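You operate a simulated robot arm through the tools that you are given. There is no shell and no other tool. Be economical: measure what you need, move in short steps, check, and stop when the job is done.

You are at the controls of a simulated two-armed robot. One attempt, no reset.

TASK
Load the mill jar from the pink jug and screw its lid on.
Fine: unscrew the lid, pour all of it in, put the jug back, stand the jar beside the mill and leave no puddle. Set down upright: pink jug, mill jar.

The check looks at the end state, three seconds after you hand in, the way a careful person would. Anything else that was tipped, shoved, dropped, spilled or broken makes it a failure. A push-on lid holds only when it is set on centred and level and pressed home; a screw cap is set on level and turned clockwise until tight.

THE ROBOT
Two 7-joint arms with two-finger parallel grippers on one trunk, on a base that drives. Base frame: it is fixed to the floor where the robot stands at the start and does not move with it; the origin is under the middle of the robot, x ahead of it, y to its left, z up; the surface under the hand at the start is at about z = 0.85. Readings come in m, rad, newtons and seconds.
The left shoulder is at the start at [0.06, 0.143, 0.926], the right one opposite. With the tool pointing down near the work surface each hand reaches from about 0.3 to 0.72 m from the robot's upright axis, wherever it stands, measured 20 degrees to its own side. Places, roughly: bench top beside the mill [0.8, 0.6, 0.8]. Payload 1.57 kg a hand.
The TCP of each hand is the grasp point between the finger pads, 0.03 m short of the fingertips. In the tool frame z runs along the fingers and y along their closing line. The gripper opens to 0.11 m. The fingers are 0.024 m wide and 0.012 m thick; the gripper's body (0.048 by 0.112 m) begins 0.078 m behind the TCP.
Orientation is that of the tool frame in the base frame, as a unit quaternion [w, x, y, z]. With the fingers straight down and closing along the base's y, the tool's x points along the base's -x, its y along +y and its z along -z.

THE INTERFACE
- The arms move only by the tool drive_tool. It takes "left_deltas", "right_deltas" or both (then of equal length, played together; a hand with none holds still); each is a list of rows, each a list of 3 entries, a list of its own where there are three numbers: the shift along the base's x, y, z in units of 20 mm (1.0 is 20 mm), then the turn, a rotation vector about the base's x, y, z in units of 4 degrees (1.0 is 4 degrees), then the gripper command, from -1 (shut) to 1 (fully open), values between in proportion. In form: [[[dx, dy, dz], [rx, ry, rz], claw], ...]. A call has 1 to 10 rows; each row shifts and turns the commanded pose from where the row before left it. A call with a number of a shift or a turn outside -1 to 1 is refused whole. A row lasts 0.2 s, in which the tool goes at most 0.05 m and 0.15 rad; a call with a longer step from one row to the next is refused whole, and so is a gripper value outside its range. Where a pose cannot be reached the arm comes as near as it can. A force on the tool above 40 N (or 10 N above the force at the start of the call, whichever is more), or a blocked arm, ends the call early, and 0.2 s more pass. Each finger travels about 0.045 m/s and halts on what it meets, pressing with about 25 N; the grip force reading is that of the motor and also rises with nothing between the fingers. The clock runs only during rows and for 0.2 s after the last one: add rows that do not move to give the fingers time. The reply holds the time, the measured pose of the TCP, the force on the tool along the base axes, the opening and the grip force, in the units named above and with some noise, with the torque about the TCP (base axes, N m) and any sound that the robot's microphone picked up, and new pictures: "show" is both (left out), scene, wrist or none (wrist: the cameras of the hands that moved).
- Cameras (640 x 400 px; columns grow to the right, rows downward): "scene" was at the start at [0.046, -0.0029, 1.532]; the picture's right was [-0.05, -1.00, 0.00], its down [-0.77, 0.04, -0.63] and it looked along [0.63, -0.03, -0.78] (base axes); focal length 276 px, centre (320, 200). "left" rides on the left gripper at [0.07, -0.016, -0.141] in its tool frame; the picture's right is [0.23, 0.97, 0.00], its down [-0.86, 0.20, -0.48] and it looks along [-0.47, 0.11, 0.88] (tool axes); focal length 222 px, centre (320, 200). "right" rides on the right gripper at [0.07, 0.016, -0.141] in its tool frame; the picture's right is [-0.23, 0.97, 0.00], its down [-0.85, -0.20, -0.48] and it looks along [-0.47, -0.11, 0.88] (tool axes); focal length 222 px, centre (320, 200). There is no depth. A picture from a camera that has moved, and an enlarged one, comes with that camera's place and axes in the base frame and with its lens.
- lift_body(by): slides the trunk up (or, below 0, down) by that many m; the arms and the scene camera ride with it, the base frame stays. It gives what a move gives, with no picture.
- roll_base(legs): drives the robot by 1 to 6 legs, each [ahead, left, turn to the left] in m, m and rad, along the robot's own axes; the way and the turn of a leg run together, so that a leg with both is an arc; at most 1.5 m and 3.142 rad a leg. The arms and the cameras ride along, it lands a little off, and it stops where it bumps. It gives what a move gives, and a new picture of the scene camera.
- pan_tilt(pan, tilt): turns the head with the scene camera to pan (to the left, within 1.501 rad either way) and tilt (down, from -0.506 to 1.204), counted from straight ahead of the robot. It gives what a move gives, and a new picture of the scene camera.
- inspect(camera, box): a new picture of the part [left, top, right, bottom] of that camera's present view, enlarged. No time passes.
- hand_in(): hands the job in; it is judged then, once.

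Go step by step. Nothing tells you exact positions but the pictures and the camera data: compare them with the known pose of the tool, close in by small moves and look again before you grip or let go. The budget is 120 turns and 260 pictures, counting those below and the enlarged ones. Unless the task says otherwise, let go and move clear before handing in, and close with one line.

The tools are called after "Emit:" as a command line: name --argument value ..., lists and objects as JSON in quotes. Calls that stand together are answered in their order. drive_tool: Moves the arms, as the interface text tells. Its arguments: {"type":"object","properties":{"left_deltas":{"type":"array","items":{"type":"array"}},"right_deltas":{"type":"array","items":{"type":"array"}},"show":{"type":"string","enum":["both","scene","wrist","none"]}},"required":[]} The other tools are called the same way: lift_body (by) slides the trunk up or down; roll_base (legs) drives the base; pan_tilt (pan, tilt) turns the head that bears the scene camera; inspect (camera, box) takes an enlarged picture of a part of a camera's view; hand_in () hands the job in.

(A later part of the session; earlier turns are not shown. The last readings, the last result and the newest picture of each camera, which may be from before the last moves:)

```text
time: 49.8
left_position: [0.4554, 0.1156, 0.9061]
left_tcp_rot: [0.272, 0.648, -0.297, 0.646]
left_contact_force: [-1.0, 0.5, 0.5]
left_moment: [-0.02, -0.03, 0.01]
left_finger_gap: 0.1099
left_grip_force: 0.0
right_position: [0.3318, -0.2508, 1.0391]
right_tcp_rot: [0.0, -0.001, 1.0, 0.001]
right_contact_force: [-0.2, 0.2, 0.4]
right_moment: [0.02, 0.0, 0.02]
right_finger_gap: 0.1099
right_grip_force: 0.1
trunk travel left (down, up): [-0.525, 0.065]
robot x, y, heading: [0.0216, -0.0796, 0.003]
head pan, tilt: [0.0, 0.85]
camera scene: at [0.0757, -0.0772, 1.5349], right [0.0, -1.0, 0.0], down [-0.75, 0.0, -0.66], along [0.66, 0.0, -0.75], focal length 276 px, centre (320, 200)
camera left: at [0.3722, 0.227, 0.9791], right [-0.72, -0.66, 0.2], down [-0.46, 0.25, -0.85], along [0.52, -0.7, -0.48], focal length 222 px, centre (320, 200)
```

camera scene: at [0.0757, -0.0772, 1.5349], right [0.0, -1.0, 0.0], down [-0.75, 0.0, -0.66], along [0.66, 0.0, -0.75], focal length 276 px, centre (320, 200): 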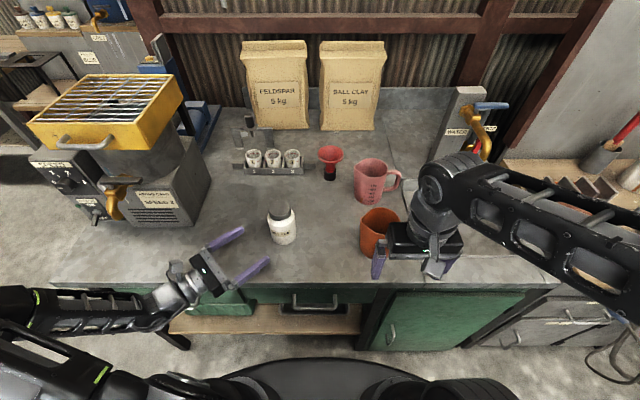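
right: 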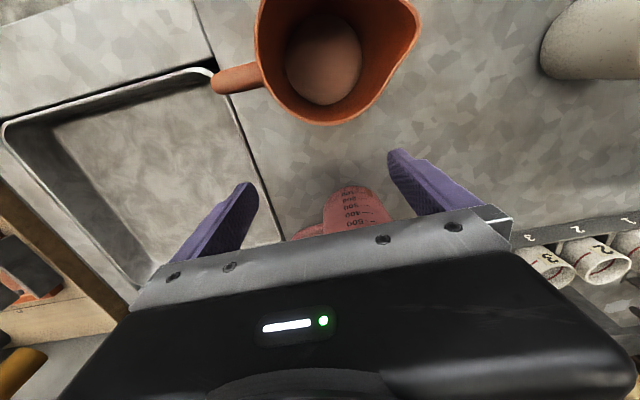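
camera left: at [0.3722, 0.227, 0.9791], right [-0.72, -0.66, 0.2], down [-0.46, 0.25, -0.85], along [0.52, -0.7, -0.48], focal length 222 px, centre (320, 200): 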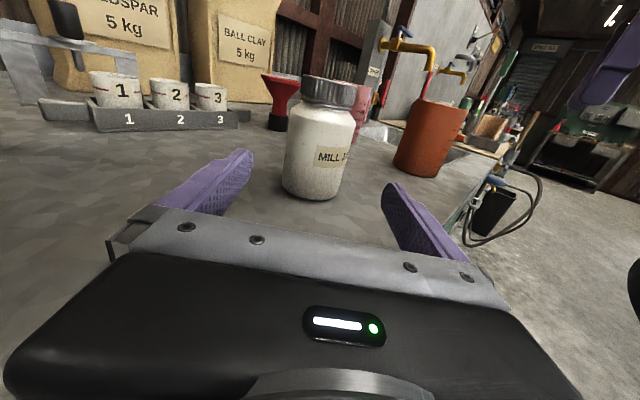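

The measurements agree, so I'll advance the left hand onto the jar and close it gently. At the same time I'll raise the right hand and start pre-rotating it.

Emit:
drive_tool --left_deltas '[[[0.86, -0.86, 0], [0, 0, 0], 1], [[0.86, -0.86, 0], [0, 0, 0], 1], [[0.86, -0.86, 0], [0, 0, 0], 1], [[0.86, -0.86, 0], [0, 0, 0], 1], [[0.8, -0.8, 0], [0, 0, 0], 1], [[0, 0, 0], [0, 0, 0], 1], [[0, 0, 0], [0, 0, 0], 1]]' --right_deltas '[[[0, 0, 1], [0, 0, -1], 1], [[0, 0, 1], [0, 0, -1], 1], [[0, 0, 1], [0, 0, -1], 1], [[0, 0, 1], [0, 0, -1], 1], [[0, 0, 0], [0, 0, -1], 1], [[0, 0, 0], [0, 0, -1], 1], [[0, 0, 0], [0, 0, -1], 1]]' --show "both"

```text
time: 51.4
left_position: [0.5403, 0.0331, 0.907]
left_tcp_rot: [0.271, 0.648, -0.298, 0.646]
left_contact_force: [0.3, 0.4, 0.9]
left_moment: [0.04, -0.01, 0.01]
left_finger_gap: 0.1102
left_grip_force: 0.0
right_position: [0.3369, -0.25, 1.1098]
right_tcp_rot: [0.001, 0.241, 0.971, 0.0]
right_contact_force: [-0.5, -0.8, -0.1]
right_moment: [-0.02, -0.02, 0.0]
right_finger_gap: 0.1097
right_grip_force: 0.0
right hand out of reach, approached as far as the arm can: row 4
trunk travel left (down, up): [-0.525, 0.065]
robot x, y, heading: [0.029, -0.0812, 0.003]
head pan, tilt: [0.0, 0.85]
camera scene: at [0.0752, -0.0772, 1.5349], right [0.0, -1.0, 0.0], down [-0.75, 0.0, -0.66], along [0.66, 0.0, -0.75], focal length 276 px, centre (320, 200)
camera right: at [0.2825, -0.2026, 1.2517], right [0.66, 0.75, 0.0], down [0.66, -0.58, 0.48], along [0.36, -0.32, -0.88], focal length 222 px, centre (320, 200)
camera left: at [0.4564, 0.1438, 0.9791], right [-0.72, -0.67, 0.19], down [-0.46, 0.25, -0.85], along [0.52, -0.7, -0.48], focal length 222 px, centre (320, 200)
```

scene: 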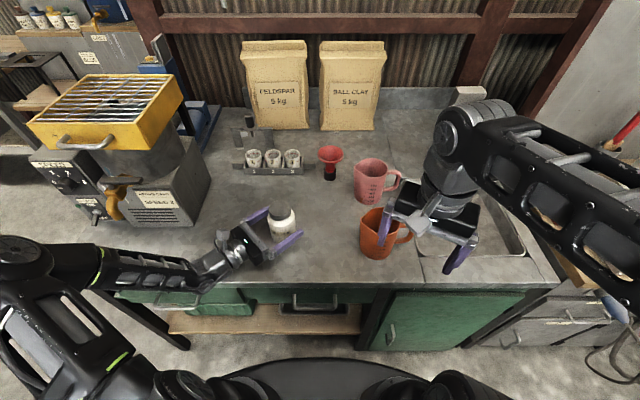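
right: 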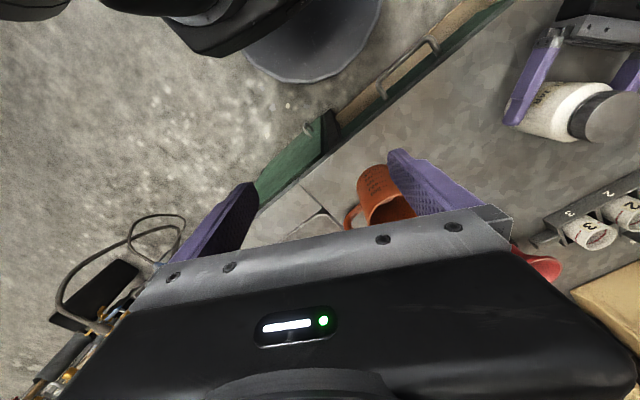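
left: 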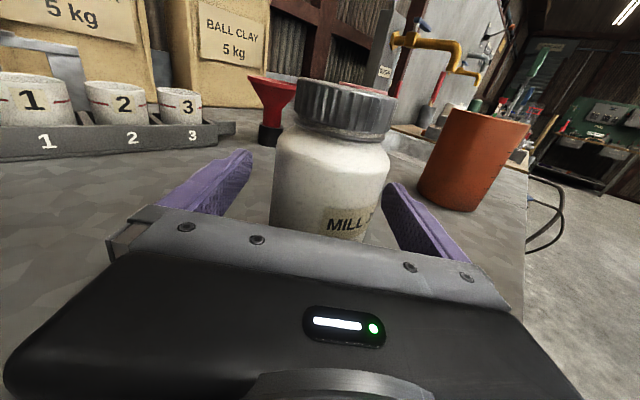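

The jar sits between the fingers, so I close the left hand while the right moves over the lid.

Emit:
drive_tool --left_deltas '[[[0, 0, 0], [0, 0, 0], 0.5], [[0, 0, 0], [0, 0, 0], 0.3], [[0, 0, 0], [0, 0, 0], 0], [[0, 0, 0], [0, 0, 0], -1], [[0, 0, 0], [0, 0, 0], -1], [[0, 0, 0], [0, 0, 0], -1], [[0, 0, 0], [0, 0, 0], -1], [[0, 0, 0], [0, 0, 0], -1], [[0, 0, 0], [0, 0, 0], -1], [[0, 0, 0], [0, 0, 0], -1]]' --right_deltas '[[[0.7, 1, 0], [0, 0, -1], 1], [[0.7, 1, 0], [0, 0, -1], 1], [[0.7, 1, 0], [0, 0, -1], 1], [[0.7, 1, 0], [0, 0, -1], 1], [[0.7, 1, 0], [0, 0, -1], 1], [[0.7, 1, 0], [0, 0, -1], 1], [[0.7, 1, 0], [0, 0, -1], 1], [[0.7, 1, 0], [0, 0, -1], 1], [[0.7, 1, 0], [0, 0, -1], 1], [[0.7, 1, 0], [0, 0, -1], 1]]' --show "none"

Emit:
drive_tool --right_deltas '[[[0.7, 1, 0], [0, 0, -1], 1], [[0.7, 1, 0], [0, 0, -1], 1], [[0.7, 1, 0], [0, 0, -1], 1], [[0.7, 1, 0], [0, 0, -1], 1], [[0, 0, 0], [0, 0, -1], 1], [[0, 0, 0], [0, 0, -1], 1], [[0, 0, 0], [0, 0, -1], 1]]' --show "both"

```text
time: 53.6
left_position: [0.5408, 0.0336, 0.9074]
left_tcp_rot: [0.271, 0.648, -0.298, 0.647]
left_contact_force: [-0.1, 3.5, 5.4]
left_moment: [-0.06, 0.17, -0.06]
left_finger_gap: 0.0747
left_grip_force: 24.8
right_position: [0.4708, -0.0576, 1.1091]
right_tcp_rot: [0.002, 0.55, 0.835, 0.002]
right_contact_force: [0.8, -0.4, 0.0]
right_moment: [0.02, -0.01, 0.04]
right_finger_gap: 0.1099
right_grip_force: 0.1
right hand out of reach, approached as far as the arm can: row 10
trunk travel left (down, up): [-0.525, 0.065]
robot x, y, heading: [0.025, -0.079, 0.003]
head pan, tilt: [0.0, 0.85]
```

```text
time: 55.2
left_position: [0.5407, 0.034, 0.9075]
left_tcp_rot: [0.272, 0.647, -0.299, 0.646]
left_contact_force: [1.3, 0.6, 5.6]
left_moment: [-0.22, 0.24, -0.02]
left_finger_gap: 0.0746
left_grip_force: 24.6
right_position: [0.4713, -0.0572, 1.1079]
right_tcp_rot: [0.0, 0.634, 0.773, 0.001]
right_contact_force: [0.9, 0.4, 0.4]
right_moment: [0.03, 0.02, 0.03]
right_finger_gap: 0.1101
right_grip_force: 0.1
right hand out of reach, approached as far as the arm can: row 1, 2, 3, 4
trunk travel left (down, up): [-0.525, 0.065]
robot x, y, heading: [0.0233, -0.0765, 0.002]
head pan, tilt: [0.0, 0.85]
camera scene: at [0.0751, -0.0772, 1.5349], right [0.0, -1.0, 0.0], down [-0.75, 0.0, -0.66], along [0.66, 0.0, -0.75], focal length 276 px, centre (320, 200)
camera right: at [0.4734, 0.0153, 1.2508], right [1.0, -0.03, 0.0], down [-0.03, -0.88, 0.48], along [-0.01, -0.48, -0.88], focal length 222 px, centre (320, 200)
```

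scene: 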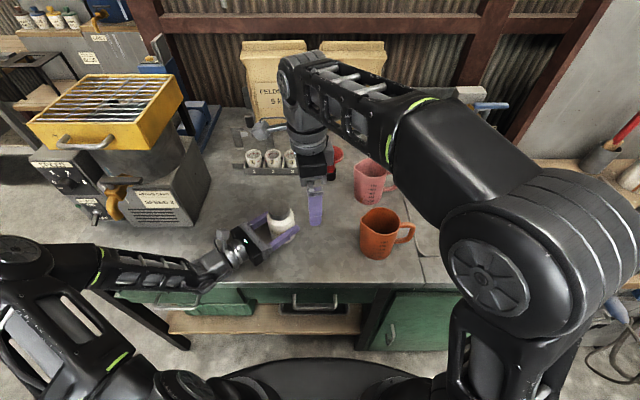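
right: 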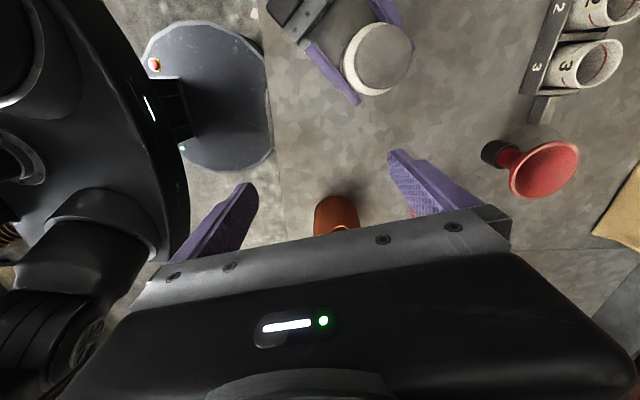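

The left hand holds the jar firmly. The right hand was blocked by height, so I'll go lower and then over the lid.

Emit:
drive_tool --right_deltas '[[[0, 0, -1], [0, 0, 0], 1], [[0, 0, -1], [0, 0, 0], 1], [[0.2, 0.3, -1], [0, 0, 0], 1], [[0.7, 0.9, -0.3], [0, 0, 0], 1], [[0.7, 0.9, 0], [0, 0, 0], 1], [[0.7, 0.9, 0], [0, 0, 0], 1], [[0.7, 0.9, 0], [0, 0, 0], 1], [[0.5, 0.6, 0], [0, 0, 0], 1], [[0, 0, 0], [0, 0, 0], 1]]' --show "both"

```text
time: 57.2
left_position: [0.5406, 0.0315, 0.9078]
left_tcp_rot: [0.271, 0.648, -0.299, 0.646]
left_contact_force: [0.6, 1.2, 7.7]
left_moment: [-0.3, 0.27, 0.04]
left_finger_gap: 0.0743
left_grip_force: 25.2
right_position: [0.5436, 0.0355, 1.0434]
right_tcp_rot: [0.002, 0.633, 0.774, 0.002]
right_contact_force: [0.2, -0.6, -0.4]
right_moment: [0.0, 0.04, 0.0]
right_finger_gap: 0.1101
right_grip_force: 0.0
trunk travel left (down, up): [-0.525, 0.065]
robot x, y, heading: [0.0289, -0.0773, 0.002]
head pan, tilt: [0.0, 0.85]
camera scene: at [0.075, -0.0772, 1.5349], right [0.0, -1.0, 0.0], down [-0.75, 0.0, -0.66], along [0.66, 0.0, -0.75], focal length 276 px, centre (320, 200)
camera right: at [0.5439, 0.1061, 1.1855], right [1.0, -0.03, 0.01], down [-0.03, -0.88, 0.48], along [-0.01, -0.48, -0.88], focal length 222 px, centre (320, 200)
```

scene: 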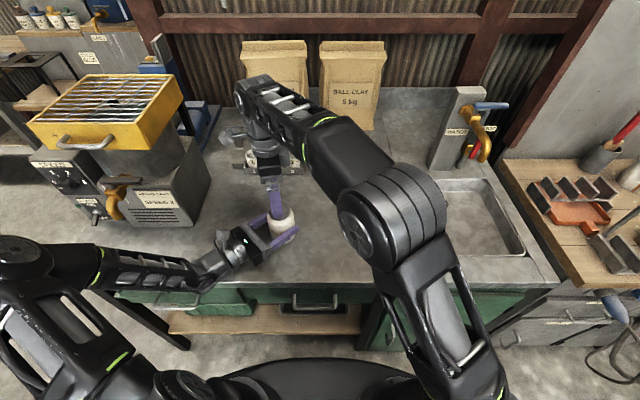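
right: 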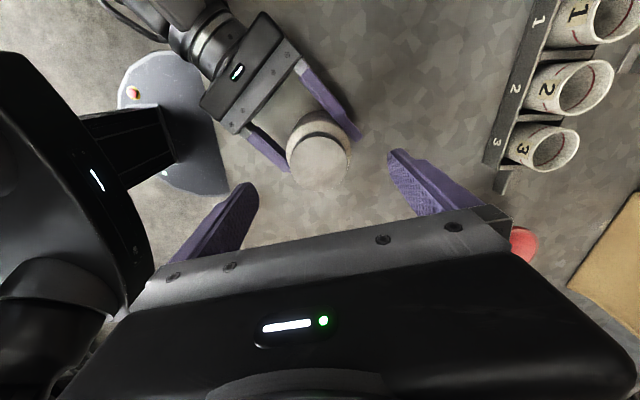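

The lid centre reads [0.540, 0.033], right under the right hand. I'll pre-rotate a little further, then descend to lid height.

Emit:
drive_tool --right_deltas '[[[-0.15, -0.12, -0.2], [0, 0, -1], 1], [[0, 0, -0.3], [0, 0, -1], 1], [[0, 0, -0.3], [0, 0, -1], 1], [[0, 0, -0.3], [0, 0, -1], 1], [[0, 0, -0.4], [0, 0, -1], 1], [[0, 0, -0.5], [0, 0, -1], 1], [[0, 0, -0.5], [0, 0, -1], 1], [[0, 0, -0.5], [0, 0, -1], 1], [[0, 0, -0.5], [0, 0, -1], 1], [[0, 0, 0], [0, 0, -1], 1]]' --show "both"

```text
time: 59.4
left_position: [0.5399, 0.0332, 0.9081]
left_tcp_rot: [0.272, 0.647, -0.299, 0.646]
left_contact_force: [0.5, -0.4, 7.7]
left_moment: [-0.33, 0.25, 0.03]
left_finger_gap: 0.0743
left_grip_force: 25.0
right_position: [0.5385, 0.0333, 0.9723]
right_tcp_rot: [0.001, 0.86, 0.51, 0.0]
right_contact_force: [0.5, 0.4, -0.5]
right_moment: [-0.01, -0.01, -0.03]
right_finger_gap: 0.1103
right_grip_force: 0.0
trunk travel left (down, up): [-0.525, 0.065]
robot x, y, heading: [0.0258, -0.0775, 0.005]
head pan, tilt: [0.0, 0.85]
camera scene: at [0.0749, -0.0773, 1.5349], right [0.0, -1.0, 0.0], down [-0.75, 0.0, -0.66], along [0.66, 0.0, -0.75], focal length 276 px, centre (320, 200)
camera right: at [0.5862, 0.086, 1.1149], right [0.75, -0.67, 0.0], down [-0.59, -0.65, 0.48], along [-0.32, -0.36, -0.88], focal length 222 px, centre (320, 200)
```

scene: 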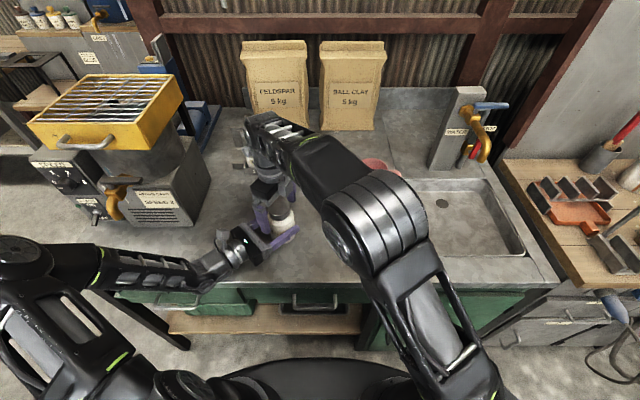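
right: 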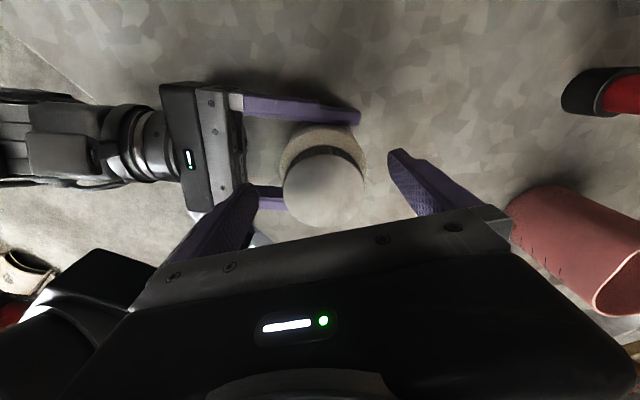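

Both hands are aligned over the jar. I'll close on the lid and begin turning anticlockwise.

Emit:
drive_tool --right_deltas '[[[0, 0, 0], [0, 0, 0], 0.2], [[0, 0, 0], [0, 0, 0], -1], [[0, 0, 0], [0, 0, 0], -1], [[0, 0, 0], [0, 0, 0], -1], [[0, 0, 0], [0, 0, 0], -1], [[0, 0, 0], [0, 0, 0], -1], [[0, 0, 0], [0, 0, 1], -1], [[0, 0, 0], [0, 0, 1], -1], [[0, 0, 0], [0, 0, 1], -1], [[0, 0, 0], [0, 0, 1], -1]]' --show "wrist"

```text
time: 61.0
left_position: [0.5397, 0.0335, 0.9068]
left_tcp_rot: [0.271, 0.648, -0.299, 0.646]
left_contact_force: [-1.2, 1.8, 4.9]
left_moment: [-0.04, 0.53, -0.07]
left_finger_gap: 0.0745
left_grip_force: 25.1
right_position: [0.5399, 0.0321, 0.979]
right_tcp_rot: [-0.001, 0.843, 0.538, 0.007]
right_contact_force: [-1.7, -2.2, 18.8]
right_moment: [-0.19, 0.74, 0.02]
right_finger_gap: 0.0569
right_grip_force: 25.6
trunk travel left (down, up): [-0.525, 0.065]
robot x, y, heading: [0.0252, -0.0777, 0.001]
head pan, tilt: [0.0, 0.85]
stopped in row 8 (right hand): the force on the tool passed its limit at 41 N (the readings are from after the stop); the commanded pose is now the measured one
camera right: at [0.5818, 0.0889, 1.1221], right [0.79, -0.62, 0.0], down [-0.55, -0.69, 0.47], along [-0.29, -0.37, -0.88], focal length 222 px, centre (320, 200)
```

right: 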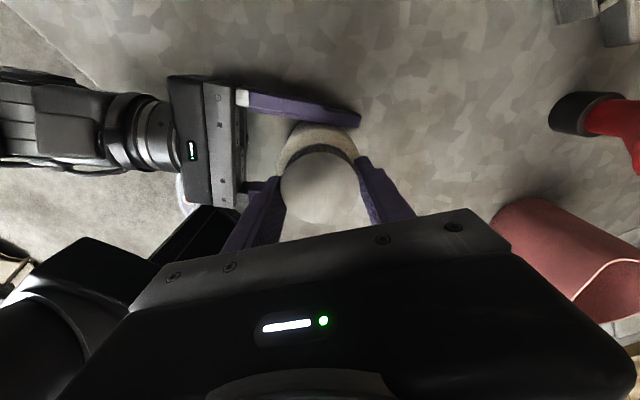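

The fingertips ran onto the jar shoulder, giving an upward force. I'll open, rise about 8 mm, and regrip.

Emit:
drive_tool --right_deltas '[[[0, 0, 0.1], [0, 0, 0], -0.2], [[0, 0, 0.3], [0, 0, 0], 0.3], [[0, 0.05, 0], [0, 0, 0], 0.3], [[0, 0, 0], [0, 0, 0], -0.5], [[0, 0, 0], [0, 0, 0], -1], [[0, 0, 0], [0, 0, 0], -1], [[0, 0, 0], [0, 0, 0], -1], [[0, 0, 0], [0, 0, 0], -1]]' --show "none"

Emit:
inspect --camera "left" --box '[200, 50, 480, 225]'

```text
time: 62.8
left_position: [0.5411, 0.0335, 0.9069]
left_tcp_rot: [0.271, 0.649, -0.298, 0.646]
left_contact_force: [-10.1, 1.9, 17.2]
left_moment: [-0.54, 0.41, -0.04]
left_finger_gap: 0.0745
left_grip_force: 25.2
right_position: [0.5393, 0.0318, 0.9838]
right_tcp_rot: [0.001, 0.843, 0.538, 0.005]
right_contact_force: [7.9, -2.0, -0.7]
right_moment: [-0.03, -0.34, 0.01]
right_finger_gap: 0.056
right_grip_force: 24.8
trunk travel left (down, up): [-0.525, 0.065]
robot x, y, heading: [0.0286, -0.0751, -0.003]
head pan, tilt: [0.0, 0.85]
```

```text
2.29 times, centred on (340, 138) of left
camera zoom: at [0.4557, 0.144, 0.979], right [-0.72, -0.67, 0.2], down [-0.46, 0.25, -0.85], along [0.52, -0.7, -0.49], focal length 508 px, centre (274, 343)
```

zoom: 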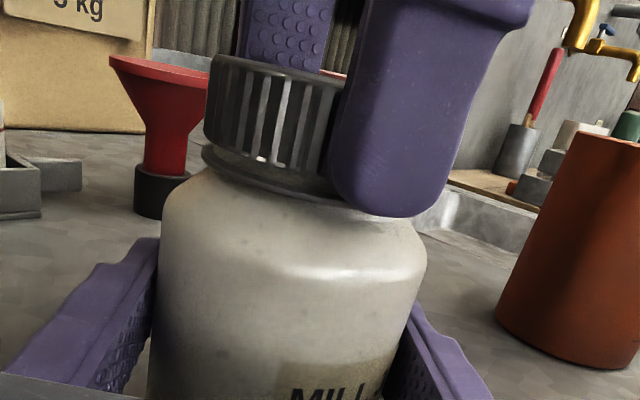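

The grip on the lid looks good now, so I'll turn anticlockwise.

Emit:
drive_tool --right_deltas '[[[0, 0, 0], [0, 0, 0.7], -1], [[0, 0, 0], [0, 0, 1], -1], [[0, 0, 0], [0, 0, 1], -1], [[0, 0, 0], [0, 0, 1], -1], [[0, 0, 0], [0, 0, 1], -1], [[0, 0, 0], [0, 0, 1], -1], [[0, 0, 0], [0, 0, 1], -1], [[0, 0, 0], [0, 0, 1], -1], [[0, 0, 0], [0, 0, 1], -1], [[0, 0, 0], [0, 0, 1], -1]]' --show "none"

Emit:
inspect --camera "left" --box '[200, 50, 480, 225]'

```text
time: 65.0
left_position: [0.5402, 0.0324, 0.9071]
left_tcp_rot: [0.271, 0.649, -0.298, 0.645]
left_contact_force: [-9.8, -3.8, 11.0]
left_moment: [-0.75, 0.63, 0.1]
left_finger_gap: 0.0745
left_grip_force: 25.1
right_position: [0.5388, 0.0339, 0.9849]
right_tcp_rot: [-0.001, 0.616, 0.788, 0.004]
right_contact_force: [4.3, -1.7, 3.1]
right_moment: [-0.01, -0.29, -0.01]
right_finger_gap: 0.0561
right_grip_force: 25.5
trunk travel left (down, up): [-0.525, 0.065]
robot x, y, heading: [0.0268, -0.0777, 0.0]
head pan, tilt: [0.0, 0.85]
```

```text
2.29 times, centred on (340, 138) of left
camera zoom: at [0.4557, 0.1438, 0.9787], right [-0.72, -0.67, 0.2], down [-0.46, 0.25, -0.85], along [0.52, -0.7, -0.49], focal length 508 px, centre (274, 343)
```

zoom: 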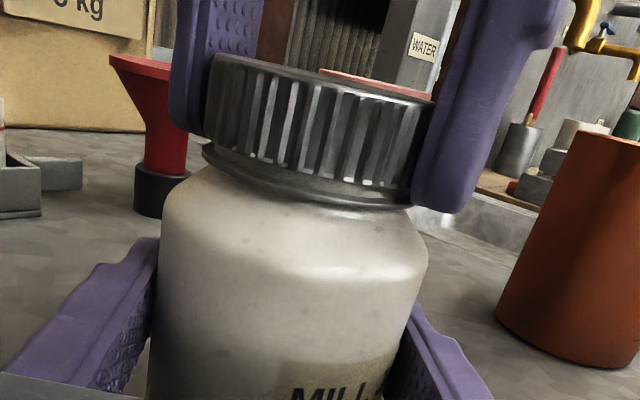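

The lid turns freely while the jar stays still. I'll continue unscrewing.

Emit:
drive_tool --right_deltas '[[[0, 0, 0], [0, 0, 1], -1], [[0, 0, 0], [0, 0, 1], -1], [[0, 0, 0], [0, 0, 1], -1], [[0, 0, 0], [0, 0, 1], -1], [[0, 0, 0], [0, 0, 1], -1], [[0, 0, 0], [0, 0, 1], -1], [[0, 0, 0], [0, 0, 1], -1], [[0, 0, 0], [0, 0, 1], -1], [[0, 0, 0], [0, 0, 1], -1], [[0, 0, 0], [0, 0, 1], -1]]' --show "none"

Emit:
drive_tool --right_deltas '[[[0, 0, 0], [0, 0, 1], -1], [[0, 0, 0], [0, 0, 1], -1], [[0, 0, 0], [0, 0, 1], -1], [[0, 0, 0], [0, 0, 1], -1], [[0, 0, 0], [0, 0, 1], -1], [[0, 0, 0], [0, 0, 1], -1], [[0, 0, 0], [0, 0, 1], -1], [[0, 0, 0], [0, 0, 1], -1], [[0, 0, 0], [0, 0, 1], -1], [[0, 0, 0], [0, 0, 1], -1]]' --show "none"

Emit:
drive_tool --right_deltas '[[[0, 0, 0], [0, 0, 1], -1], [[0, 0, 0], [0, 0, 1], -1], [[0, 0, 0], [0, 0, 1], -1], [[0, 0, 0], [0, 0, 1], -1], [[0, 0, 0], [0, 0, 1], -1], [[0, 0, 0], [0, 0, 1], -1], [[0, 0, 0], [0, 0, 1], -1], [[0, 0, 0], [0, 0, 1], -1], [[0, 0, 0], [0, 0, 1], -1], [[0, 0, 0], [0, 0, 1], -1]]' --show "none"

Emit:
inspect --camera "left" --box '[200, 50, 480, 225]'

```text
time: 67.2
left_position: [0.5403, 0.034, 0.9056]
left_tcp_rot: [0.27, 0.65, -0.296, 0.646]
left_contact_force: [3.2, -3.1, 3.2]
left_moment: [-0.53, 0.99, 0.07]
left_finger_gap: 0.0746
left_grip_force: 25.3
right_position: [0.5404, 0.0348, 0.9848]
right_tcp_rot: [-0.003, 0.31, 0.951, 0.004]
right_contact_force: [-5.9, -1.1, 11.1]
right_moment: [-0.31, 0.05, -0.05]
right_finger_gap: 0.0563
right_grip_force: 24.7
trunk travel left (down, up): [-0.525, 0.065]
robot x, y, heading: [0.0313, -0.0791, 0.006]
head pan, tilt: [0.0, 0.85]
```

```text
time: 69.4
left_position: [0.5405, 0.0341, 0.9064]
left_tcp_rot: [0.27, 0.65, -0.298, 0.645]
left_contact_force: [14.1, 0.2, -0.8]
left_moment: [-0.81, 0.81, -0.01]
left_finger_gap: 0.0742
left_grip_force: 24.9
right_position: [0.5395, 0.0348, 0.9839]
right_tcp_rot: [-0.004, -0.035, 0.999, 0.003]
right_contact_force: [-16.2, -3.9, 18.3]
right_moment: [-0.27, 0.33, -0.01]
right_finger_gap: 0.0563
right_grip_force: 24.7
trunk travel left (down, up): [-0.525, 0.065]
robot x, y, heading: [0.0274, -0.0772, 0.002]
head pan, tilt: [0.0, 0.85]
```

```text
time: 71.6
left_position: [0.5411, 0.034, 0.9059]
left_tcp_rot: [0.272, 0.649, -0.297, 0.645]
left_contact_force: [5.5, 7.7, -0.3]
left_moment: [0.05, 0.32, -0.02]
left_finger_gap: 0.0746
left_grip_force: 25.0
right_position: [0.5397, 0.0342, 0.9863]
right_tcp_rot: [-0.002, -0.375, 0.927, 0.001]
right_contact_force: [-1.1, -4.9, 20.5]
right_moment: [-0.01, -0.18, -0.05]
right_finger_gap: 0.0563
right_grip_force: 25.1
trunk travel left (down, up): [-0.525, 0.065]
robot x, y, heading: [0.0277, -0.078, 0.001]
head pan, tilt: [0.0, 0.85]
```

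```text
2.29 times, centred on (340, 138) of left
camera zoom: at [0.4561, 0.1446, 0.9785], right [-0.72, -0.67, 0.2], down [-0.46, 0.25, -0.85], along [0.52, -0.7, -0.49], focal length 508 px, centre (274, 343)
```

zoom: 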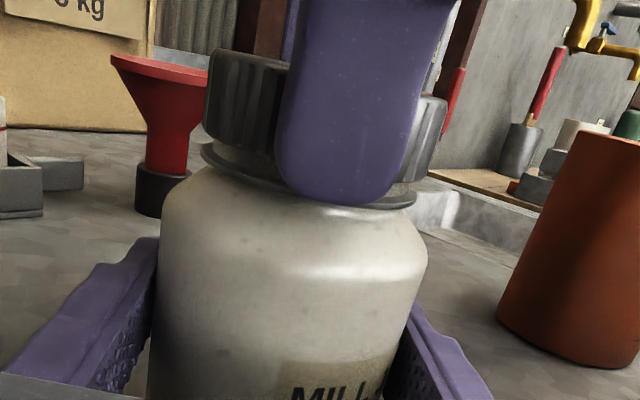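

The lid is rising off its seat. I'll follow it upward slightly while turning on.

Emit:
drive_tool --right_deltas '[[[0, 0, 0.06], [0, 0, 1], -1], [[0, 0, 0.01], [0, 0, 1], -1], [[0, 0, 0.01], [0, 0, 1], -1], [[0, 0, 0.01], [0, 0, 1], -1], [[0, 0, 0.01], [0, 0, 1], -1], [[0, 0, 0.01], [0, 0, 1], -1], [[0, 0, 0.01], [0, 0, 1], -1], [[0, 0, 0.01], [0, 0, 1], -1], [[0, 0, 0.01], [0, 0, 1], -1], [[0, 0, 0.01], [0, 0, 1], -1]]' --show "none"

Emit:
drive_tool --right_deltas '[[[0, 0, 0.01], [0, 0, 1], -1], [[0, 0, 0.01], [0, 0, 1], -1], [[0, 0, 0.01], [0, 0, 1], -1], [[0, 0, 0.01], [0, 0, 1], -1], [[0, 0, 0.01], [0, 0, 1], -1], [[0, 0, 0.01], [0, 0, 1], -1], [[0, 0, 0.01], [0, 0, 1], -1], [[0, 0, 0.01], [0, 0, 1], -1], [[0, 0, 0.01], [0, 0, 1], -1], [[0, 0, 0.01], [0, 0, 1], -1]]' --show "none"

Emit:
inspect --camera "left" --box '[200, 50, 480, 225]'

```text
time: 73.8
left_position: [0.5404, 0.0329, 0.9061]
left_tcp_rot: [0.271, 0.649, -0.298, 0.645]
left_contact_force: [-5.7, 7.1, 5.2]
left_moment: [-0.34, 0.28, -0.01]
left_finger_gap: 0.0745
left_grip_force: 25.3
right_position: [0.5402, 0.0334, 0.9867]
right_tcp_rot: [-0.005, -0.669, 0.743, -0.001]
right_contact_force: [4.3, -6.5, -3.4]
right_moment: [-0.07, -0.22, 0.0]
right_finger_gap: 0.0563
right_grip_force: 25.1
trunk travel left (down, up): [-0.525, 0.065]
robot x, y, heading: [0.0278, -0.0797, -0.001]
head pan, tilt: [0.0, 0.85]
```

```text
time: 76.0
left_position: [0.5414, 0.0346, 0.9058]
left_tcp_rot: [0.271, 0.649, -0.297, 0.646]
left_contact_force: [-0.9, 4.6, 15.6]
left_moment: [-0.29, 0.36, -0.02]
left_finger_gap: 0.0741
left_grip_force: 25.2
right_position: [0.5403, 0.0344, 0.9876]
right_tcp_rot: [0.005, 0.883, -0.469, 0.001]
right_contact_force: [0.7, -5.8, -19.6]
right_moment: [-0.1, -0.43, 0.01]
right_finger_gap: 0.0562
right_grip_force: 25.4
trunk travel left (down, up): [-0.525, 0.065]
robot x, y, heading: [0.0282, -0.0775, 0.0]
head pan, tilt: [0.0, 0.85]
```

```text
2.29 times, centred on (340, 138) of left
camera zoom: at [0.4571, 0.1445, 0.9784], right [-0.72, -0.67, 0.2], down [-0.46, 0.25, -0.85], along [0.52, -0.7, -0.49], focal length 508 px, centre (274, 343)
```

zoom: 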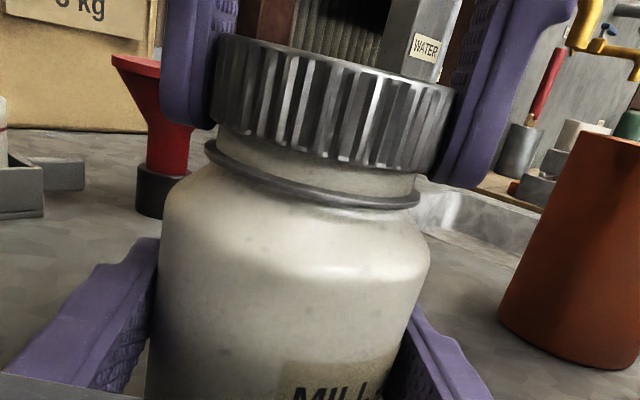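

The lid is up several millimetres and pulling a little, so I'll continue turning without extra lift.

Emit:
drive_tool --right_deltas '[[[0, 0, -0.02], [0, 0, 1], -1], [[0, 0, 0], [0, 0, 1], -1], [[0, 0, 0], [0, 0, 1], -1], [[0, 0, 0], [0, 0, 1], -1], [[0, 0, 0], [0, 0, 1], -1], [[0, 0, 0], [0, 0, 1], -1], [[0, 0, 0], [0, 0, 1], -1], [[0, 0, 0], [0, 0, 1], -1], [[0, 0, 0], [0, 0, 1], -1], [[0, 0, 0], [0, 0, 1], -1]]' --show "none"

Emit:
inspect --camera "left" --box '[200, 50, 480, 225]'

```text
time: 78.2
left_position: [0.5406, 0.0337, 0.9062]
left_tcp_rot: [0.271, 0.649, -0.298, 0.645]
left_contact_force: [8.4, 2.7, 7.7]
left_moment: [-0.19, 0.32, 0.05]
left_finger_gap: 0.0744
left_grip_force: 25.0
right_position: [0.5406, 0.0354, 0.9887]
right_tcp_rot: [0.002, 0.99, -0.139, 0.004]
right_contact_force: [-3.4, -0.7, 1.2]
right_moment: [-0.05, 0.09, -0.02]
right_finger_gap: 0.056
right_grip_force: 25.2
trunk travel left (down, up): [-0.525, 0.065]
robot x, y, heading: [0.0271, -0.0781, -0.002]
head pan, tilt: [0.0, 0.85]
```

```text
2.29 times, centred on (340, 138) of left
camera zoom: at [0.4567, 0.1446, 0.9781], right [-0.72, -0.67, 0.2], down [-0.46, 0.25, -0.85], along [0.52, -0.7, -0.49], focal length 508 px, centre (274, 343)
```

zoom: 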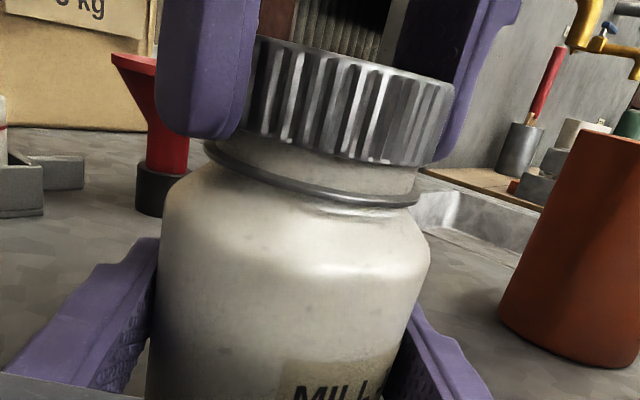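

About 275° have been turned. I'll try a gentle lift to see if the lid is free.

Emit:
drive_tool --right_deltas '[[[0, 0, 0.1], [0, 0, 0.5], -1], [[0, 0, 0.1], [0, 0, 0], -1], [[0, 0, 0.1], [0, 0, 0], -1]]' --show "none"

Emit:
inspect --camera "left" --box '[200, 50, 480, 225]'

```text
time: 79.0
left_position: [0.5405, 0.0342, 0.9053]
left_tcp_rot: [0.271, 0.65, -0.297, 0.645]
left_contact_force: [2.1, 3.7, 5.0]
left_moment: [-0.09, 0.21, 0.0]
left_finger_gap: 0.074
left_grip_force: 25.4
right_position: [0.5398, 0.0341, 0.9948]
right_tcp_rot: [0.002, 0.992, -0.123, 0.004]
right_contact_force: [-1.1, -0.8, -0.5]
right_moment: [-0.02, 0.01, 0.02]
right_finger_gap: 0.0562
right_grip_force: 24.7
trunk travel left (down, up): [-0.525, 0.065]
robot x, y, heading: [0.0253, -0.0776, -0.0]
head pan, tilt: [0.0, 0.85]
```

```text
2.29 times, centred on (340, 138) of left
camera zoom: at [0.4565, 0.1445, 0.9781], right [-0.72, -0.67, 0.2], down [-0.46, 0.25, -0.85], along [0.52, -0.7, -0.49], focal length 508 px, centre (274, 343)
```

zoom: 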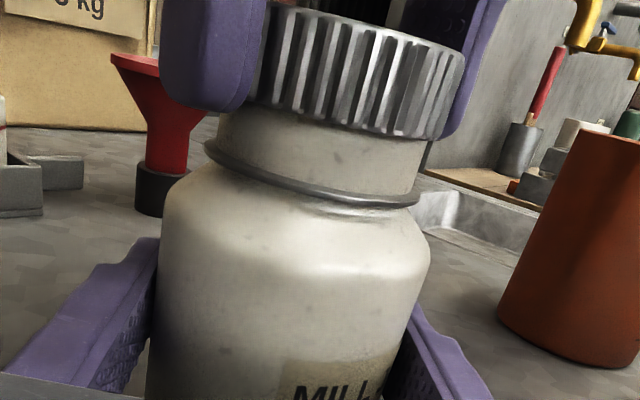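

The lid is free. I'll lift it and carry it to the bench at about [0.47, -0.085].

Emit:
drive_tool --right_deltas '[[[0, 0, 0.9], [0, 0, 0], -1], [[0, 0, 0.9], [0, 0, 0], -1], [[0, 0, 0.5], [0, 0, 0], -1], [[-0.6, -1, 0], [0, 0, 0], -1], [[-0.6, -1, 0], [0, 0, 0], -1], [[-0.6, -1, 0], [0, 0, 0], -1], [[-0.6, -1, 0], [0, 0, 0], -1], [[-0.6, -1, 0], [0, 0, 0], -1], [[-0.5, -1, -0.5], [0, 0, 0], -1], [[0, 0, -1], [0, 0, 0], -1]]' --show "none"

Emit:
drive_tool --right_deltas '[[[0, 0, -1], [0, 0, 0], -1], [[0, 0, -1], [0, 0, 0], -1], [[0, 0, -0.5], [0, 0, 0], -1], [[0, 0, 0], [0, 0, 0], -1]]' --show "both"

Emit:
inspect --camera "left" --box '[200, 50, 520, 250]'

```text
time: 81.2
left_position: [0.5404, 0.0347, 0.9042]
left_tcp_rot: [0.271, 0.65, -0.297, 0.645]
left_contact_force: [1.2, 0.0, 0.0]
left_moment: [-0.1, 0.03, 0.0]
left_finger_gap: 0.0743
left_grip_force: 25.1
right_position: [0.469, -0.0856, 1.0113]
right_tcp_rot: [0.003, 0.992, -0.123, 0.002]
right_contact_force: [0.4, 0.5, 0.1]
right_moment: [0.01, 0.02, 0.0]
right_finger_gap: 0.056
right_grip_force: 25.0
trunk travel left (down, up): [-0.525, 0.065]
robot x, y, heading: [0.029, -0.0792, 0.002]
head pan, tilt: [0.0, 0.85]
```

```text
time: 82.2
left_position: [0.5409, 0.0346, 0.9061]
left_tcp_rot: [0.27, 0.65, -0.297, 0.645]
left_contact_force: [-1.4, 0.7, -0.3]
left_moment: [-0.06, 0.14, 0.0]
left_finger_gap: 0.0741
left_grip_force: 24.9
right_position: [0.4691, -0.0857, 0.9623]
right_tcp_rot: [0.003, 0.992, -0.123, 0.003]
right_contact_force: [-0.5, -1.0, -0.6]
right_moment: [0.02, 0.0, -0.01]
right_finger_gap: 0.056
right_grip_force: 25.1
trunk travel left (down, up): [-0.525, 0.065]
robot x, y, heading: [0.0261, -0.0796, -0.001]
head pan, tilt: [0.0, 0.85]
camera scene: at [0.0756, -0.0772, 1.5349], right [0.0, -1.0, 0.0], down [-0.75, 0.0, -0.66], along [0.66, 0.0, -0.75], focal length 276 px, centre (320, 200)
camera right: at [0.5325, -0.1177, 1.1038], right [-0.46, -0.89, 0.0], down [-0.78, 0.4, 0.47], along [-0.42, 0.21, -0.88], focal length 222 px, centre (320, 200)
```

scene: 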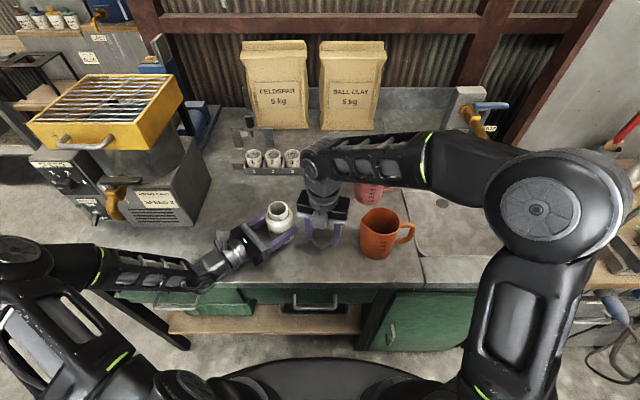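
right: 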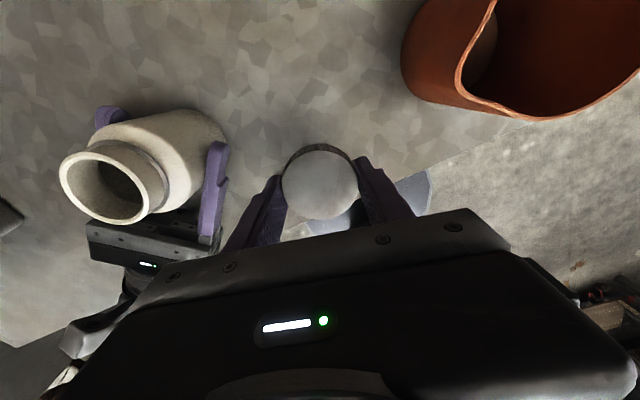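

```text
2.00 times, centred on (360, 150) of left
camera zoom: at [0.4567, 0.1445, 0.9781], right [-0.72, -0.67, 0.2], down [-0.46, 0.25, -0.85], along [0.52, -0.7, -0.49], focal length 444 px, centre (240, 300)
```

zoom: 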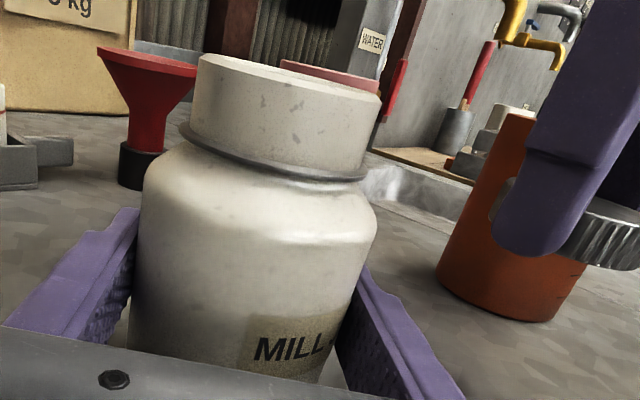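

The jar is open with the lid in the right hand. Lowering the lid towards the bench.

Emit:
drive_tool --right_deltas '[[[0, 0, -0.8], [0, 0, 0], -1], [[0, 0, -0.8], [0, 0, 0], -1], [[0, 0, -0.8], [0, 0, 0], -1], [[0, 0, -0.8], [0, 0, 0], -1], [[0, 0, -0.3], [0, 0, 0], -1], [[0, 0, -0.15], [0, 0, 0], -1], [[0, 0, 0], [0, 0, 0], -1]]' --show "none"

Emit:
inspect --camera "left" --box '[320, 60, 640, 260]'

```text
time: 83.8
left_position: [0.5413, 0.0347, 0.9058]
left_tcp_rot: [0.27, 0.65, -0.297, 0.645]
left_contact_force: [-0.8, 0.6, -0.5]
left_moment: [-0.1, 0.17, 0.0]
left_finger_gap: 0.074
left_grip_force: 24.8
right_position: [0.4704, -0.0852, 0.8864]
right_tcp_rot: [0.003, 0.992, -0.123, 0.003]
right_contact_force: [0.1, 1.0, -1.6]
right_moment: [-0.03, 0.01, 0.0]
right_finger_gap: 0.056
right_grip_force: 24.6
trunk travel left (down, up): [-0.525, 0.065]
robot x, y, heading: [0.0312, -0.078, -0.002]
head pan, tilt: [0.0, 0.85]
```

```text
2.00 times, centred on (480, 160) of left
camera zoom: at [0.4567, 0.1444, 0.9782], right [-0.72, -0.67, 0.2], down [-0.46, 0.25, -0.85], along [0.52, -0.7, -0.49], focal length 444 px, centre (0, 280)
```

zoom: 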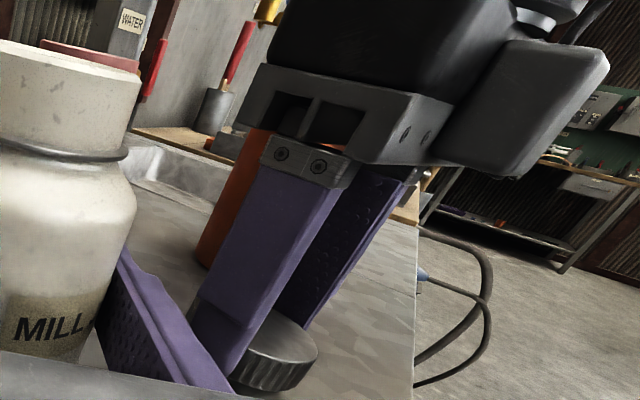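

No contact yet, so I'll lower in 1 mm steps.

Emit:
drive_tool --right_deltas '[[[0, 0, -0.05], [0, 0, 0], -1], [[0, 0, -0.05], [0, 0, 0], -1], [[0, 0, -0.05], [0, 0, 0], -1]]' --show "none"

Emit:
drive_tool --right_deltas '[[[0, 0, -0.05], [0, 0, 0], -1], [[0, 0, -0.05], [0, 0, 0], -1]]' --show "wrist"

```text
time: 84.6
left_position: [0.5408, 0.0324, 0.9057]
left_tcp_rot: [0.27, 0.65, -0.298, 0.645]
left_contact_force: [-0.8, 0.3, -1.1]
left_moment: [-0.12, 0.11, 0.01]
left_finger_gap: 0.0741
left_grip_force: 25.2
right_position: [0.4699, -0.085, 0.8855]
right_tcp_rot: [0.003, 0.992, -0.123, 0.003]
right_contact_force: [0.5, 0.7, -0.3]
right_moment: [-0.01, -0.01, 0.03]
right_finger_gap: 0.056
right_grip_force: 24.6
trunk travel left (down, up): [-0.525, 0.065]
robot x, y, heading: [0.0255, -0.0776, -0.001]
head pan, tilt: [0.0, 0.85]
```

```text
time: 85.2
left_position: [0.5416, 0.0336, 0.9057]
left_tcp_rot: [0.271, 0.649, -0.298, 0.645]
left_contact_force: [0.2, -0.3, 0.2]
left_moment: [-0.09, 0.15, -0.04]
left_finger_gap: 0.0743
left_grip_force: 24.4
right_position: [0.4698, -0.086, 0.8838]
right_tcp_rot: [0.003, 0.992, -0.123, 0.001]
right_contact_force: [-0.6, 0.3, 0.0]
right_moment: [0.02, 0.05, 0.01]
right_finger_gap: 0.0559
right_grip_force: 25.0
trunk travel left (down, up): [-0.525, 0.065]
robot x, y, heading: [0.0273, -0.0794, 0.001]
head pan, tilt: [0.0, 0.85]
camera right: at [0.5329, -0.1173, 1.0252], right [-0.46, -0.89, 0.0], down [-0.78, 0.4, 0.47], along [-0.42, 0.21, -0.88], focal length 222 px, centre (320, 200)
```

right: 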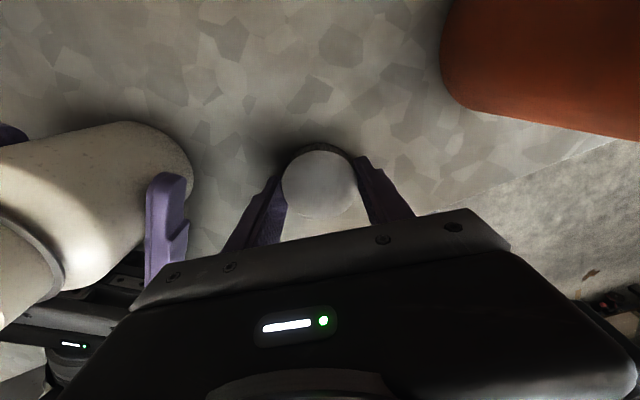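

Still no contact; continuing down gently.

Emit:
drive_tool --right_deltas '[[[0, 0, -0.05], [0, 0, 0], -1], [[0, 0, -0.05], [0, 0, 0], -1]]' --show "none"

Emit:
drive_tool --right_deltas '[[[0, 0, -0.05], [0, 0, 0], -1], [[0, 0, -0.05], [0, 0, 0], -1]]' --show "none"

Emit:
drive_tool --right_deltas '[[[0, 0, -0.05], [0, 0, 0], -1], [[0, 0, -0.05], [0, 0, 0], -1]]' --show "none"

Emit:
inspect --camera "left" --box '[380, 180, 540, 280]'

```text
time: 85.8
left_position: [0.5412, 0.0346, 0.9055]
left_tcp_rot: [0.271, 0.65, -0.298, 0.645]
left_contact_force: [0.4, 0.3, -0.8]
left_moment: [-0.07, 0.13, 0.02]
left_finger_gap: 0.0739
left_grip_force: 24.5
right_position: [0.4694, -0.0855, 0.8806]
right_tcp_rot: [0.003, 0.992, -0.123, 0.003]
right_contact_force: [-0.5, -0.1, -1.1]
right_moment: [0.01, 0.0, -0.02]
right_finger_gap: 0.0562
right_grip_force: 24.8
trunk travel left (down, up): [-0.525, 0.065]
robot x, y, heading: [0.0266, -0.0759, -0.001]
head pan, tilt: [0.0, 0.85]
```

```text
time: 86.4
left_position: [0.541, 0.0338, 0.9054]
left_tcp_rot: [0.271, 0.65, -0.298, 0.645]
left_contact_force: [1.9, -0.5, -0.2]
left_moment: [0.0, 0.01, 0.03]
left_finger_gap: 0.074
left_grip_force: 24.6
right_position: [0.4699, -0.0858, 0.881]
right_tcp_rot: [0.003, 0.992, -0.123, 0.004]
right_contact_force: [-2.6, -0.9, 11.1]
right_moment: [0.4, 0.1, 0.12]
right_finger_gap: 0.056
right_grip_force: 25.1
trunk travel left (down, up): [-0.525, 0.065]
robot x, y, heading: [0.0231, -0.0788, -0.001]
head pan, tilt: [0.0, 0.85]
```

```text
time: 87.0
left_position: [0.5393, 0.0347, 0.9071]
left_tcp_rot: [0.27, 0.65, -0.297, 0.646]
left_contact_force: [-0.9, -0.3, -0.1]
left_moment: [0.01, 0.0, -0.02]
left_finger_gap: 0.0737
left_grip_force: 24.9
right_position: [0.469, -0.0854, 0.8807]
right_tcp_rot: [0.001, 0.992, -0.122, 0.005]
right_contact_force: [-4.7, -7.3, 33.5]
right_moment: [0.96, 0.22, 0.28]
right_finger_gap: 0.0562
right_grip_force: 24.8
trunk travel left (down, up): [-0.525, 0.065]
robot x, y, heading: [0.029, -0.0773, 0.002]
head pan, tilt: [0.0, 0.85]
```

```text
4.00 times, centred on (460, 230) of left
camera zoom: at [0.4551, 0.1437, 0.9793], right [-0.72, -0.67, 0.19], down [-0.46, 0.25, -0.85], along [0.52, -0.7, -0.49], focal length 888 px, centre (-240, 80)
```

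zoom: 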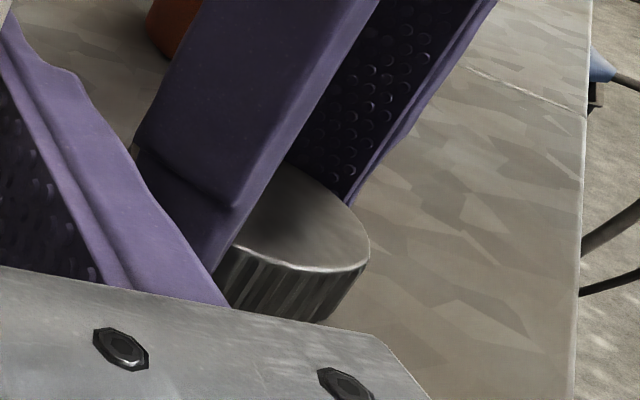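

Contact with the bench at z=0.881. I'll unload, open, and lift off straight up.

Emit:
drive_tool --right_deltas '[[[0, 0, 0.12], [0, 0, 0], -0.6], [[0, 0, 0], [0, 0, 0], 0], [[0, 0, 0], [0, 0, 0], 0.5], [[0, 0, 0], [0, 0, 0], 0.5], [[0, 0, 0.5], [0, 0, 0], 0.5], [[0, 0, 1], [0, 0, 0], 0.5], [[0, 0, 1], [0, 0, 0], 1], [[0, 0, 1], [0, 0, 0], 1], [[0, 0, 1], [0, 0, 0], 1], [[0, 0, 1], [0, 0, 0], 1]]' --show "both"

```text
time: 89.2
left_position: [0.5417, 0.0338, 0.9059]
left_tcp_rot: [0.271, 0.649, -0.298, 0.645]
left_contact_force: [3.8, 1.7, 9.9]
left_moment: [-0.25, 0.17, 0.09]
left_finger_gap: 0.0737
left_grip_force: 24.7
right_position: [0.4705, -0.0859, 0.9882]
right_tcp_rot: [0.002, 0.992, -0.123, 0.003]
right_contact_force: [0.0, -0.7, -0.3]
right_moment: [0.0, 0.01, 0.0]
right_finger_gap: 0.11
right_grip_force: 0.2
trunk travel left (down, up): [-0.525, 0.065]
robot x, y, heading: [0.0226, -0.08, 0.001]
head pan, tilt: [0.0, 0.85]
camera scene: at [0.0753, -0.0774, 1.535], right [0.0, -1.0, 0.0], down [-0.75, 0.0, -0.66], along [0.66, 0.0, -0.75], focal length 276 px, centre (320, 200)
camera right: at [0.5328, -0.1174, 1.1323], right [-0.46, -0.89, 0.0], down [-0.78, 0.4, 0.47], along [-0.42, 0.21, -0.88], focal length 222 px, centre (320, 200)
```

scene: 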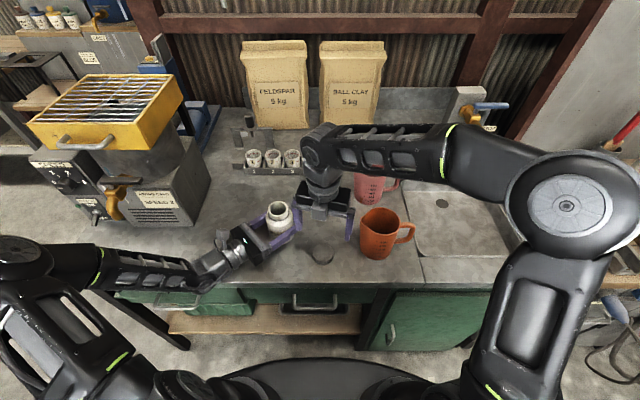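
right: 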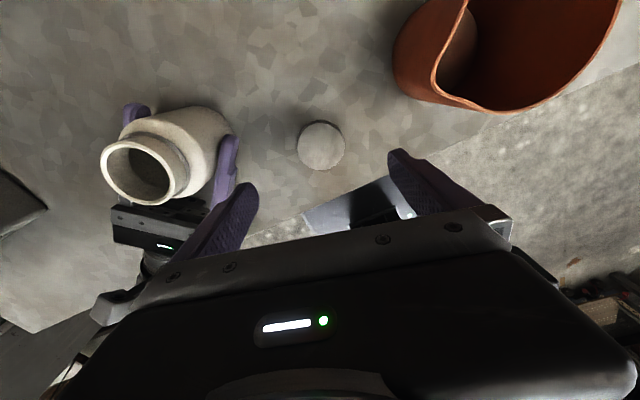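

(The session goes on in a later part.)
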